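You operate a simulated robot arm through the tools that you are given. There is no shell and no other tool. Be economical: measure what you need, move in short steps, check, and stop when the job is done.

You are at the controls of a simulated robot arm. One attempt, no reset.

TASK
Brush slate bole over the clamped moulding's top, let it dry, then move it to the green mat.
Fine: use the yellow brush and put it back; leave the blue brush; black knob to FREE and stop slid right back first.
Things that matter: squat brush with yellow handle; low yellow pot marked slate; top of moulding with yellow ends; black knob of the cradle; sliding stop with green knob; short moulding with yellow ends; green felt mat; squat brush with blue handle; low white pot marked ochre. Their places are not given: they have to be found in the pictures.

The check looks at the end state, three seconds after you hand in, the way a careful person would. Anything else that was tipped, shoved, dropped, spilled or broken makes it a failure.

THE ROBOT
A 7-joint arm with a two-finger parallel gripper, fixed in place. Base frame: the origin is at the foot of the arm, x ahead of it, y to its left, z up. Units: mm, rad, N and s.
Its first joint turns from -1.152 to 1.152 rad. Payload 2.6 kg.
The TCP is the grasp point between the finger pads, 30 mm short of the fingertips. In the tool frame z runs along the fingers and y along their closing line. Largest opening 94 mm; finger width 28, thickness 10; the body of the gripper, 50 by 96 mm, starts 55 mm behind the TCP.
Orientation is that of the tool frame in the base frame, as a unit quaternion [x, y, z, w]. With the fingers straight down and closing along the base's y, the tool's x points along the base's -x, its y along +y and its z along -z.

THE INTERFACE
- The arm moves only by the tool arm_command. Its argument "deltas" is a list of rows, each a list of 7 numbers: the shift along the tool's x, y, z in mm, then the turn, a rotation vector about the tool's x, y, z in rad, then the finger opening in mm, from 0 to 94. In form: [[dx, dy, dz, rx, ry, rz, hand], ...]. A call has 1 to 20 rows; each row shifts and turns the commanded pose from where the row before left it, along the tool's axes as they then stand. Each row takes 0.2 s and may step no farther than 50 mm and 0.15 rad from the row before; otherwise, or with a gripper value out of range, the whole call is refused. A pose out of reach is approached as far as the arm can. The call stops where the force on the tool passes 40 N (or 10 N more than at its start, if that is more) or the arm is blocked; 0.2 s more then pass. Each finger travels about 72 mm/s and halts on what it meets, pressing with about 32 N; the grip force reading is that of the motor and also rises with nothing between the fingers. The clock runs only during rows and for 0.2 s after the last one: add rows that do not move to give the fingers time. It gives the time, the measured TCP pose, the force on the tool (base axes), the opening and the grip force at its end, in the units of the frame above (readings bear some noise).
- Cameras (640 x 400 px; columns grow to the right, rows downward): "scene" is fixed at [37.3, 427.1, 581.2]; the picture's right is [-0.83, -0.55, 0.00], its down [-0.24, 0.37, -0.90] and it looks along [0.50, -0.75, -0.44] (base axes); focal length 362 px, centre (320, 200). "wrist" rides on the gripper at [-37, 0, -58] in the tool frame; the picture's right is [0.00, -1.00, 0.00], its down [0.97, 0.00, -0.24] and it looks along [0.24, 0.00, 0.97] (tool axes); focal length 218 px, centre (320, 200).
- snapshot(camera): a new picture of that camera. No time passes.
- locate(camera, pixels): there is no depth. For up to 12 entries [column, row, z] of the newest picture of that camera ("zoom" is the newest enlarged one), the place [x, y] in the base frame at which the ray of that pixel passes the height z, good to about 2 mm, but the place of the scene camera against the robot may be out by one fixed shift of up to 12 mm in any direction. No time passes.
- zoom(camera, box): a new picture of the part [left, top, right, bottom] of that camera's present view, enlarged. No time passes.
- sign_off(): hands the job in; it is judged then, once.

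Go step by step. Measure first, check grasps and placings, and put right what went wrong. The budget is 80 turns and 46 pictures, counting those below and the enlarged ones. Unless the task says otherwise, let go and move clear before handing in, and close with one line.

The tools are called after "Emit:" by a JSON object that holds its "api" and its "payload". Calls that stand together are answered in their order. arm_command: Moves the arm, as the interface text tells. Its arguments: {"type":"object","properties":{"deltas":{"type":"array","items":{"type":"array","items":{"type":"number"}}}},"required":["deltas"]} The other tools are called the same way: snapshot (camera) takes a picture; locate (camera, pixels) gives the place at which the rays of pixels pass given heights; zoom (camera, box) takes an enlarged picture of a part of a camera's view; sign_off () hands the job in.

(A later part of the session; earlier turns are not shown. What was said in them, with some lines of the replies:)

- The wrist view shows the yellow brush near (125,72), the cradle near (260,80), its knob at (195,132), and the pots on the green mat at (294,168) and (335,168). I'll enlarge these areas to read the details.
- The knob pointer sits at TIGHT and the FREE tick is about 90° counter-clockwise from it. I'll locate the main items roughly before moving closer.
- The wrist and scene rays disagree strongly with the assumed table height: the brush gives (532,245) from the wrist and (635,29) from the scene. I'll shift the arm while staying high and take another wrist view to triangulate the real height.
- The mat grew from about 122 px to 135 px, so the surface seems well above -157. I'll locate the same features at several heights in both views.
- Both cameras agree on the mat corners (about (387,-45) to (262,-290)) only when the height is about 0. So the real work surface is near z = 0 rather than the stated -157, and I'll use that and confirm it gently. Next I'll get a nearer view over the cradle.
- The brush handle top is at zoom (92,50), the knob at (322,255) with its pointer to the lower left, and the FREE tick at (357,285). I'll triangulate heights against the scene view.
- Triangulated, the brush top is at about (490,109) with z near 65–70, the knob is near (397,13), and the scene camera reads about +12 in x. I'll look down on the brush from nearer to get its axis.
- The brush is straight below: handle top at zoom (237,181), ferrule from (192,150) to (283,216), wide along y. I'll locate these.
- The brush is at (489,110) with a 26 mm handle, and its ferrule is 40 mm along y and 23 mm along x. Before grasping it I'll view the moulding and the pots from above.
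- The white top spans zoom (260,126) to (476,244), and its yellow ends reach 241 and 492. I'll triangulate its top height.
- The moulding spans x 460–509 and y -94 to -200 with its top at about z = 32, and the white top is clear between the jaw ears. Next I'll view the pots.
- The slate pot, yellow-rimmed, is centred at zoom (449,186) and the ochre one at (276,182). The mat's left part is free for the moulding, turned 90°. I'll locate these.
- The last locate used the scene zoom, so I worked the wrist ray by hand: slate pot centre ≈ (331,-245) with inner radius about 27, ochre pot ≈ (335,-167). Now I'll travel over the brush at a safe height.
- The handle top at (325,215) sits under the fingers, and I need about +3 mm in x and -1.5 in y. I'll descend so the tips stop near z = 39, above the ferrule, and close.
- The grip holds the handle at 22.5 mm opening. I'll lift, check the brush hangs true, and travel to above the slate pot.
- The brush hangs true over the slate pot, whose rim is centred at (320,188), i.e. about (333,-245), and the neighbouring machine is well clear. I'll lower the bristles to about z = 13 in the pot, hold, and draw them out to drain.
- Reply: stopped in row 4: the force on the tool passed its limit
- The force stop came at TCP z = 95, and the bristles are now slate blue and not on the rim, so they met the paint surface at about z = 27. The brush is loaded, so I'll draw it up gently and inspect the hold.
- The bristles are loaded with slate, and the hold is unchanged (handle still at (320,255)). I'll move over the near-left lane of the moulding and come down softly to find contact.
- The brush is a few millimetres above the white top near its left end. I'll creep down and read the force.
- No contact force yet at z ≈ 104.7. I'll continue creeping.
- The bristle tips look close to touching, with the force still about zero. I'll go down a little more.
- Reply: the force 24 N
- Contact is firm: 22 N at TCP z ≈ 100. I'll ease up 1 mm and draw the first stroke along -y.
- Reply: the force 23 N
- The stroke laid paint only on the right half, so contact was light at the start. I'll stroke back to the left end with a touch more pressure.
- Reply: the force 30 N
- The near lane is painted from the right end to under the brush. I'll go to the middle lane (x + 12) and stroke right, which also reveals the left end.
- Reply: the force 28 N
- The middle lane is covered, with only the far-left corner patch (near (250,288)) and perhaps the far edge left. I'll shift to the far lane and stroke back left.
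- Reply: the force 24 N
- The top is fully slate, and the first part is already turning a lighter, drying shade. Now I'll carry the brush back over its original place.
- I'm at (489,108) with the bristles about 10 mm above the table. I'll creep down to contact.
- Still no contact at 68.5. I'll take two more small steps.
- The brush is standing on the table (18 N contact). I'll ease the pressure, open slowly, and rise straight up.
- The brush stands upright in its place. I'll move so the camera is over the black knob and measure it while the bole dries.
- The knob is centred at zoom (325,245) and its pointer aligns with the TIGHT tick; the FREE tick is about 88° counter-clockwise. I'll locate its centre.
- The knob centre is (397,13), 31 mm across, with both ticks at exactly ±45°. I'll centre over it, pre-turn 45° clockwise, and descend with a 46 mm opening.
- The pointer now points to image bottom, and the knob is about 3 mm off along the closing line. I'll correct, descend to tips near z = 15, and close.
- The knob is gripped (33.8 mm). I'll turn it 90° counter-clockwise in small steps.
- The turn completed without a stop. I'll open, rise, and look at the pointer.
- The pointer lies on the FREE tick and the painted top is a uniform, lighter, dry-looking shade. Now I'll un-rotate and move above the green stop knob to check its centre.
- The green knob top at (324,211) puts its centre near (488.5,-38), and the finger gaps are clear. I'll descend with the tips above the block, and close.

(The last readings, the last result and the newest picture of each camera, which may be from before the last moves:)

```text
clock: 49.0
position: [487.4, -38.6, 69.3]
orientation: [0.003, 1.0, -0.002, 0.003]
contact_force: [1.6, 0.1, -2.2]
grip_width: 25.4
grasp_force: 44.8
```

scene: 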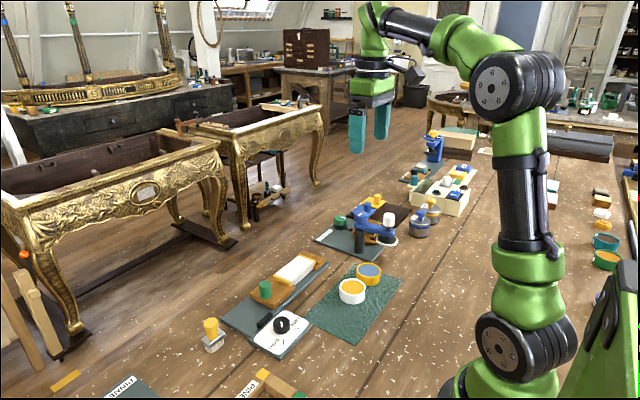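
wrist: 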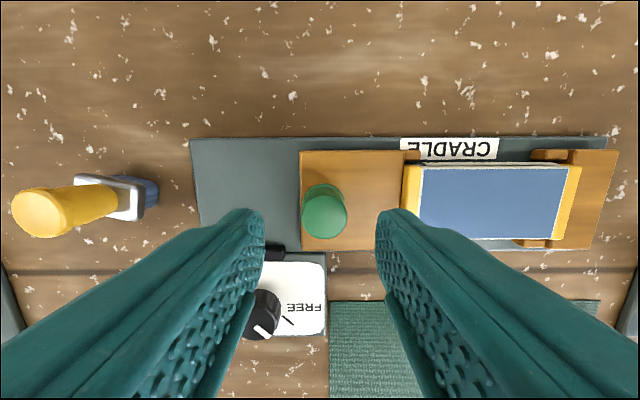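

The green knob is gripped (25.4 mm). I'll slide the stop back along +y in small steps until it meets its end.

Emit:
{"api": "arm_command", "payload": {"deltas": [[0, 4, 0, 0, 0, 0, 12], [0, 4, 0, 0, 0, 0, 12], [0, 4, 0, 0, 0, 0, 12], [0, 4, 0, 0, 0, 0, 12], [0, 4, 0, 0, 0, 0, 12], [0, 4, 0, 0, 0, 0, 12], [0, 4, 0, 0, 0, 0, 12], [0, 4, 0, 0, 0, 0, 12], [0, 4, 0, 0, 0, 0, 12], [0, 4, 0, 0, 0, 0, 12], [0, 4, 0, 0, 0, 0, 12], [0, 4, 0, 0, 0, 0, 12], [0, 4, 0, 0, 0, 0, 12], [0, 4, 0, 0, 0, 0, 12], [0, 4, 0, 0, 0, 0, 12]]}}

Emit:
{"api": "zoom", "payload": {"camera": "scene", "box": [200, 230, 340, 340]}}

```text
clock: 51.1
position: [487.4, -9.3, 68.0]
orientation: [0.007, 1.0, -0.004, 0.002]
contact_force: [-0.6, -2.5, 0.9]
grip_width: 25.3
grasp_force: 45.5
stopped in row 10: the force on the tool passed its limit (the readings are from after the stop); the commanded pose is now the measured one
```

```text
3.64 times, centred on (270, 285) of scene
```

zoom: 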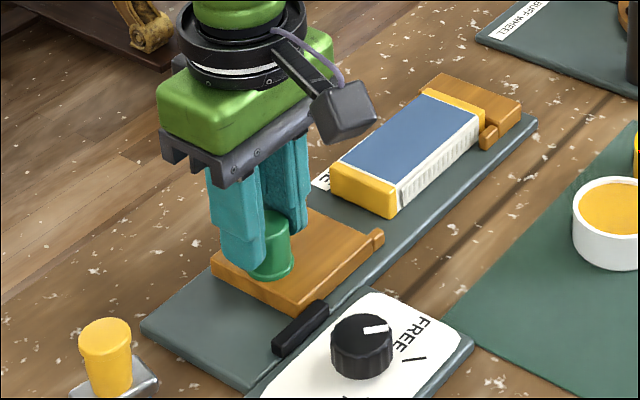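

The stop moved about 29 mm and then blocked. I'll push once more to confirm this is the end of its travel.

Emit:
{"api": "arm_command", "payload": {"deltas": [[0, 3, 0, 0, 0, 0, 12], [0, 3, 0, 0, 0, 0, 12], [0, 3, 0, 0, 0, 0, 12], [0, 0, 0, 0, 0, 0, 12]]}}

```text
clock: 52.1
position: [486.7, -6.6, 68.8]
orientation: [0.011, 1.0, -0.011, 0.002]
contact_force: [-11.8, -34.3, 7.2]
grip_width: 25.2
grasp_force: 45.4
```

It's firmly at its end (34 N against it). I'll relax the push, open, and rise.

Emit:
{"api": "arm_command", "payload": {"deltas": [[0, -5, 0, 0, 0, 0, 12], [0, 0, 0, 0, 0, 0, 12], [0, 0, 0, 0, 0, 0, 34], [0, 0, 0, 0, 0, 0, 46], [0, 0, 0, 0, 0, 0, 46], [0, 0, -20, 0, 0, 0, 46], [0, 0, -30, 0, 0, 0, 46], [0, 0, -30, 0, 0, 0, 46], [0, 0, 0, 0, 0, 0, 46]]}}

Emit:
{"api": "zoom", "payload": {"camera": "scene", "box": [190, 240, 350, 360]}}

```text
clock: 54.1
position: [486.2, -3.2, 147.1]
orientation: [0.007, 1.0, -0.006, 0.002]
contact_force: [-0.1, -0.6, -1.2]
grip_width: 45.9
grasp_force: 0.1
```

```text
3.33 times, centred on (270, 300) of scene
```

zoom: 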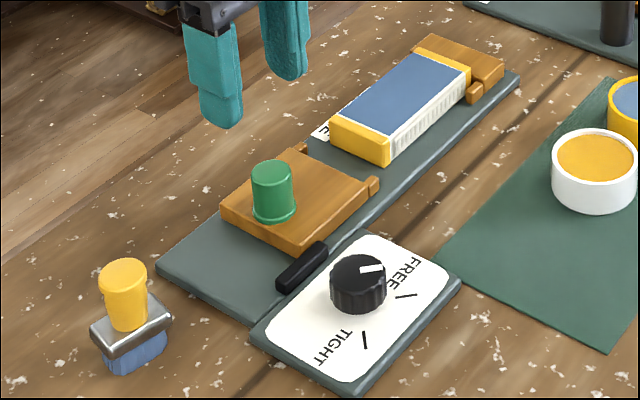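

The stop is fully back, the knob is at FREE, the brush is standing, and the moulding is dry and loose. I'll straighten the small tilt, move over the moulding, turn 90° to close along x, and look.

Emit:
{"api": "arm_command", "payload": {"deltas": [[0, 0, 0, -0.012, 0, -0.014, 60], [0, -48, 0, 0, 0, 0, 76], [0, -48, 0, 0, 0, 0, 76], [1.5, -48, 0, 0, 0, 0, 76], [0, 0, 0, 0, 0, -0.1309, 76], [0, 0, 0, 0, 0, -0.1309, 76], [0, 0, 0, 0, 0, -0.1309, 76], [0, 0, 0, 0, 0, -0.1309, 76], [0, 0, 0, 0, 0, -0.1309, 76], [0, 0, 0, 0, 0, -0.1309, 76], [0, 0, 0, 0, 0, -0.1309, 76], [0, 0, 0, 0, 0, -0.1309, 76], [0, 0, 0, 0, 0, -0.1309, 76], [0, 0, 0, 0, 0, -0.1309, 76], [0, 0, 0, 0, 0, -0.1309, 76], [0, 0, 0, 0, 0, -0.1309, 76], [0, 0, 30, 0, 0, 0, 76], [0, 0, 15, 0, 0, 0, 76], [0, 0, 0, 0, 0, 0, 76]]}}

Emit:
{"api": "snapshot", "payload": {"camera": "wrist"}}

```text
clock: 58.1
position: [486.6, -146.6, 103.2]
orientation: [0.708, -0.707, 0.0, -0.002]
contact_force: [0.5, 0.0, -0.2]
grip_width: 76.2
grasp_force: 0.0
```

```text
9 pictures are left
```

wrist: 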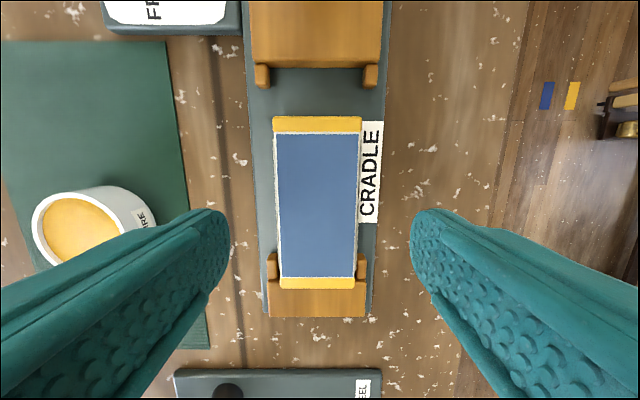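

The moulding lies between the fingers, centred at column 318, so x ≈ 485 and y ≈ -148. I'll correct, descend with tips near z = 15, and close on its long sides.

Emit:
{"api": "arm_command", "payload": {"deltas": [[1.5, 1.5, 20, 0, 0, 0, 76], [0, 0, 20, 0, 0, 0, 76], [0, 0, 12, 0, 0, 0, 76], [0, 0, 5, 0, 0, 0, 76], [0, 0, 0, 0, 0, 0, 66], [0, 0, 0, 0, 0, 0, 56], [0, 0, 0, 0, 0, 0, 46], [0, 0, 0, 0, 0, 0, 40], [0, 0, 0, 0, 0, 0, 40]]}}

```text
clock: 60.1
position: [484.6, -148.0, 46.5]
orientation: [0.708, -0.707, 0.001, -0.001]
contact_force: [0.2, 0.7, -0.2]
grip_width: 49.0
grasp_force: 32.0
```

The moulding is gripped at 49 mm. I'll lift straight up slowly and check.

Emit:
{"api": "arm_command", "payload": {"deltas": [[0, 0, -4, 0, 0, 0, 40], [0, 0, -6, 0, 0, 0, 40], [0, 0, -20, 0, 0, 0, 40], [0, 0, -30, 0, 0, 0, 40], [0, 0, -20, 0, 0, 0, 40], [0, 0, 0, 0, 0, 0, 40]]}}

Emit:
{"api": "zoom", "payload": {"camera": "scene", "box": [220, 190, 360, 300]}}

```text
clock: 61.5
position: [485.2, -148.1, 128.4]
orientation: [0.707, -0.707, 0.0, -0.002]
contact_force: [0.2, 0.2, 0.4]
grip_width: 49.0
grasp_force: 32.2
```

```text
3.64 times, centred on (290, 245) of scene
```

zoom: 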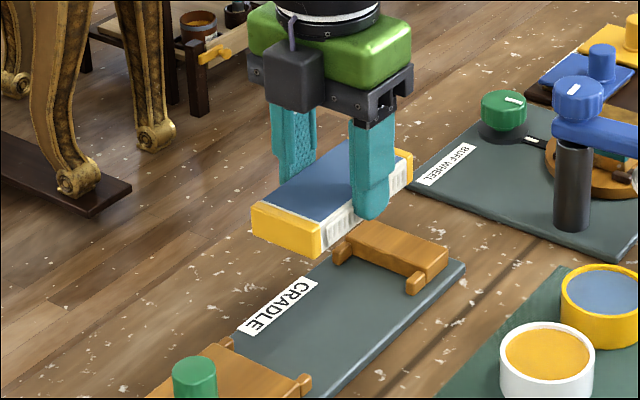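

The moulding hangs level. I'll carry it over the free left part of the mat and turn it so its length runs along x, then view it.

Emit:
{"api": "arm_command", "payload": {"deltas": [[-16.5, 41.25, 0, 0, 0, 0, 40], [-16.5, 41.25, 0, 0, 0, 0, 40], [-16.5, 41.25, 0, 0, 0, 0, 40], [-16.5, 41.25, 0, 0, 0, 0, 40], [0, 0, 0, 0, 0, 0.1309, 40], [0, 0, 0, 0, 0, 0.1309, 40], [0, 0, 0, 0, 0, 0.1309, 40], [0, 0, 0, 0, 0, 0.1309, 40], [0, 0, 0, 0, 0, 0.1309, 40], [0, 0, 0, 0, 0, 0.1309, 40], [0, 0, 0, 0, 0, 0.1309, 40], [0, 0, 0, 0, 0, 0.1309, 40], [0, 0, 0, 0, 0, 0.1309, 40], [0, 0, 0, 0, 0, 0.1309, 40], [0, 0, 0, 0, 0, 0.1309, 40], [0, 0, 0, 0, 0, 0.1309, 40], [0, 0, 0, 0, 0, 0, 40]]}}

Emit:
{"api": "snapshot", "payload": {"camera": "wrist"}}

Emit:
{"api": "zoom", "payload": {"camera": "scene", "box": [260, 220, 420, 360]}}

```text
clock: 65.1
position: [319.4, -82.9, 125.1]
orientation: [-0.001, 1.0, 0.001, 0.002]
contact_force: [-0.4, -0.2, -1.0]
grip_width: 48.9
grasp_force: 31.7
```

```text
7 pictures are left
```

wrist: 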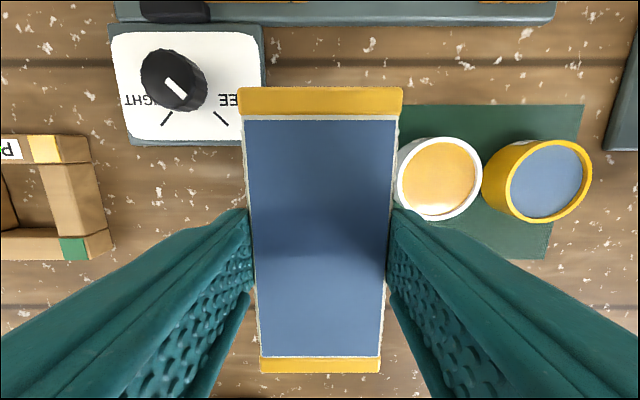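

```text
2.86 times, centred on (340, 290) of scene
```

zoom: 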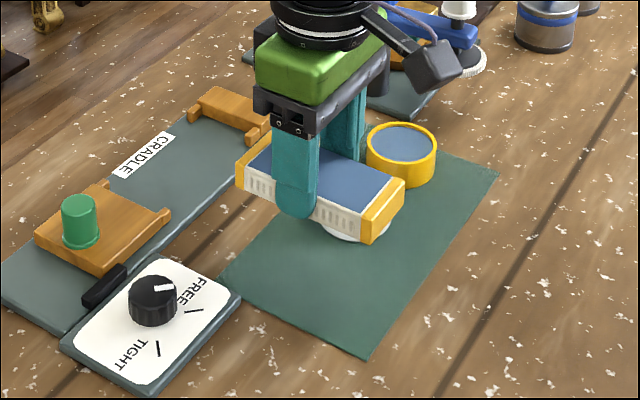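

The moulding is over the free mat area (span x 264–374, y -58 to -108), and the ochre pot edge at y ≈ -134 is clear of the fingers. I'll lower to just above the mat.

Emit:
{"api": "arm_command", "payload": {"deltas": [[0, 0, 25, 0, 0, 0, 40], [0, 0, 25, 0, 0, 0, 40], [0, 0, 15, 0, 0, 0, 40], [0, 0, 10, 0, 0, 0, 40], [0, 0, 4, 0, 0, 0, 40], [0, 0, 0, 0, 0, 0, 40]]}}

```text
clock: 66.5
position: [319.7, -81.3, 46.7]
orientation: [0.0, 1.0, 0.001, 0.002]
contact_force: [-0.2, -0.1, -0.4]
grip_width: 49.1
grasp_force: 31.8
```

No contact at 46.7 yet, so I'll creep down.

Emit:
{"api": "arm_command", "payload": {"deltas": [[0, 0, 1.5, 0, 0, 0, 40], [0, 0, 1.5, 0, 0, 0, 40], [0, 0, 1, 0, 0, 0, 40], [0, 0, 1, 0, 0, 0, 40], [0, 0, 0, 0, 0, 0, 40]]}}

```text
clock: 67.7
position: [319.3, -82.2, 41.2]
orientation: [-0.001, 1.0, 0.001, 0.003]
contact_force: [0.3, -0.4, -0.6]
grip_width: 48.7
grasp_force: 32.1
```

Emit:
{"api": "arm_command", "payload": {"deltas": [[0, 0, 0.8, 0, 0, 0, 40], [0, 0, 0.8, 0, 0, 0, 40], [0, 0, 0.8, 0, 0, 0, 40], [0, 0, 0, 0, 0, 0, 40]]}}

```text
clock: 68.7
position: [319.2, -81.2, 37.9]
orientation: [-0.001, 1.0, 0.001, 0.001]
contact_force: [1.1, -0.5, -0.5]
grip_width: 49.0
grasp_force: 31.9
```

Still free at 37.9, so I'll continue in small steps.

Emit:
{"api": "arm_command", "payload": {"deltas": [[0, 0, 0.8, 0, 0, 0, 40], [0, 0, 0.8, 0, 0, 0, 40], [0, 0, 0.8, 0, 0, 0, 40], [0, 0, 0, 0, 0, 0, 40]]}}

Emit:
{"api": "zoom", "payload": {"camera": "scene", "box": [280, 250, 400, 350]}}

```text
clock: 69.7
position: [319.3, -82.1, 38.7]
orientation: [-0.001, 1.0, 0.001, 0.002]
contact_force: [-0.4, 0.4, -0.8]
grip_width: 48.9
grasp_force: 32.1
```

```text
4.00 times, centred on (340, 300) of scene
```

zoom: 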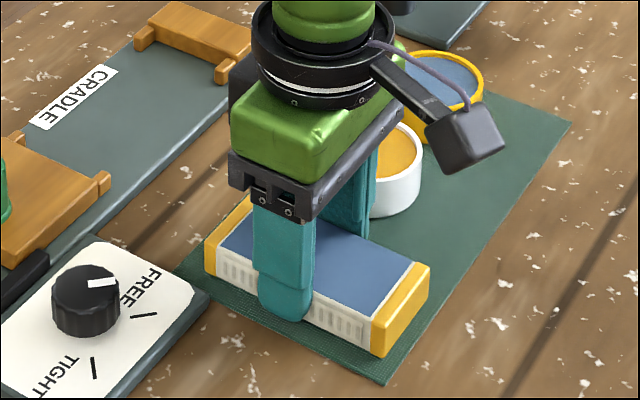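

The moulding is just above the mat and inside its edges. I'll take a few more small steps until it touches.

Emit:
{"api": "arm_command", "payload": {"deltas": [[0, 0, 0.8, 0, 0, 0, 40], [0, 0, 0.8, 0, 0, 0, 40], [0, 0, 0, 0, 0, 0, 40]]}}

```text
clock: 70.5
position: [317.8, -80.6, 35.9]
orientation: [-0.001, 1.0, 0.001, 0.002]
contact_force: [0.8, -0.5, 0.0]
grip_width: 48.9
grasp_force: 32.4
```

Emit:
{"api": "arm_command", "payload": {"deltas": [[0, 0, 0.8, 0, 0, 0, 40], [0, 0, 0.8, 0, 0, 0, 40], [0, 0, 0, 0, 0, 0, 40]]}}

```text
clock: 71.3
position: [320.1, -82.0, 34.6]
orientation: [-0.001, 1.0, 0.002, 0.003]
contact_force: [-6.3, 2.1, 25.2]
grip_width: 49.4
grasp_force: 32.5
```

Contact: 25 N at z = 34.6. I'll ease up slightly, open to 62 mm, and rise straight clear.

Emit:
{"api": "arm_command", "payload": {"deltas": [[0, 0, -0.8, 0, 0, 0, 40], [0, 0, 0, 0, 0, 0, 54], [0, 0, 0, 0, 0, 0, 62], [0, 0, 0, 0, 0, 0, 62], [0, 0, -15, 0, 0, 0, 62], [0, 0, -30, 0, 0, 0, 62], [0, 0, -40, 0, 0, 0, 62], [0, 0, -45, 0, 0, 0, 62], [0, 0, -45, 0, 0, 0, 62], [0, 0, 0, 0, 0, 0, 62]]}}

Emit:
{"api": "snapshot", "payload": {"camera": "wrist"}}

Emit:
{"api": "snapshot", "payload": {"camera": "scene"}}

```text
clock: 73.5
position: [319.6, -83.3, 209.3]
orientation: [-0.001, 1.0, 0.001, 0.001]
contact_force: [-0.3, -0.1, -0.2]
grip_width: 62.0
grasp_force: 0.0
```

```text
4 pictures are left
```

wrist: 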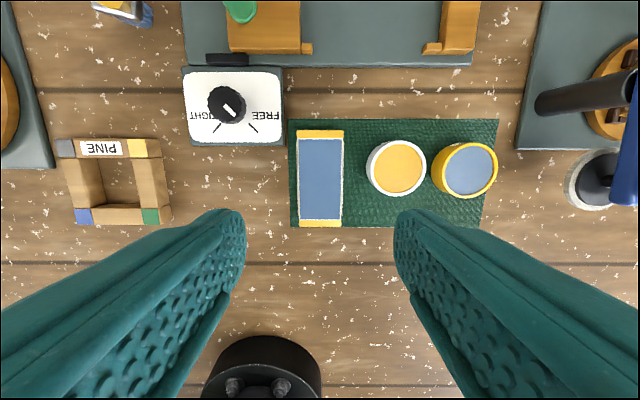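

```text
3 pictures are left
```

scene: 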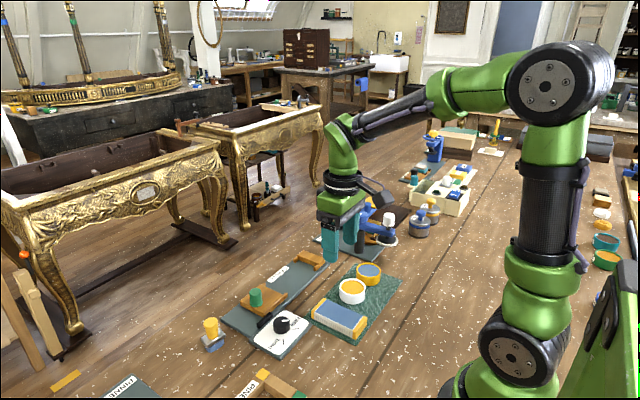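

The slate-coated, dry moulding lies wholly on the mat, about 10 mm inside its edges. The knob points to FREE, the stop is back, the yellow brush stands in its place, both pots are undisturbed, and the gripper is clear, so I'm handing in.

Emit:
{"api": "sign_off", "payload": {}}

```text
The job is handed in.
```

The slate-coated moulding is dry and on the green mat, with the yellow brush put back, the blue brush never approached, the knob at FREE and the stop fully back; the work surface measured about z = 0 rather than the stated -157, so I used that.
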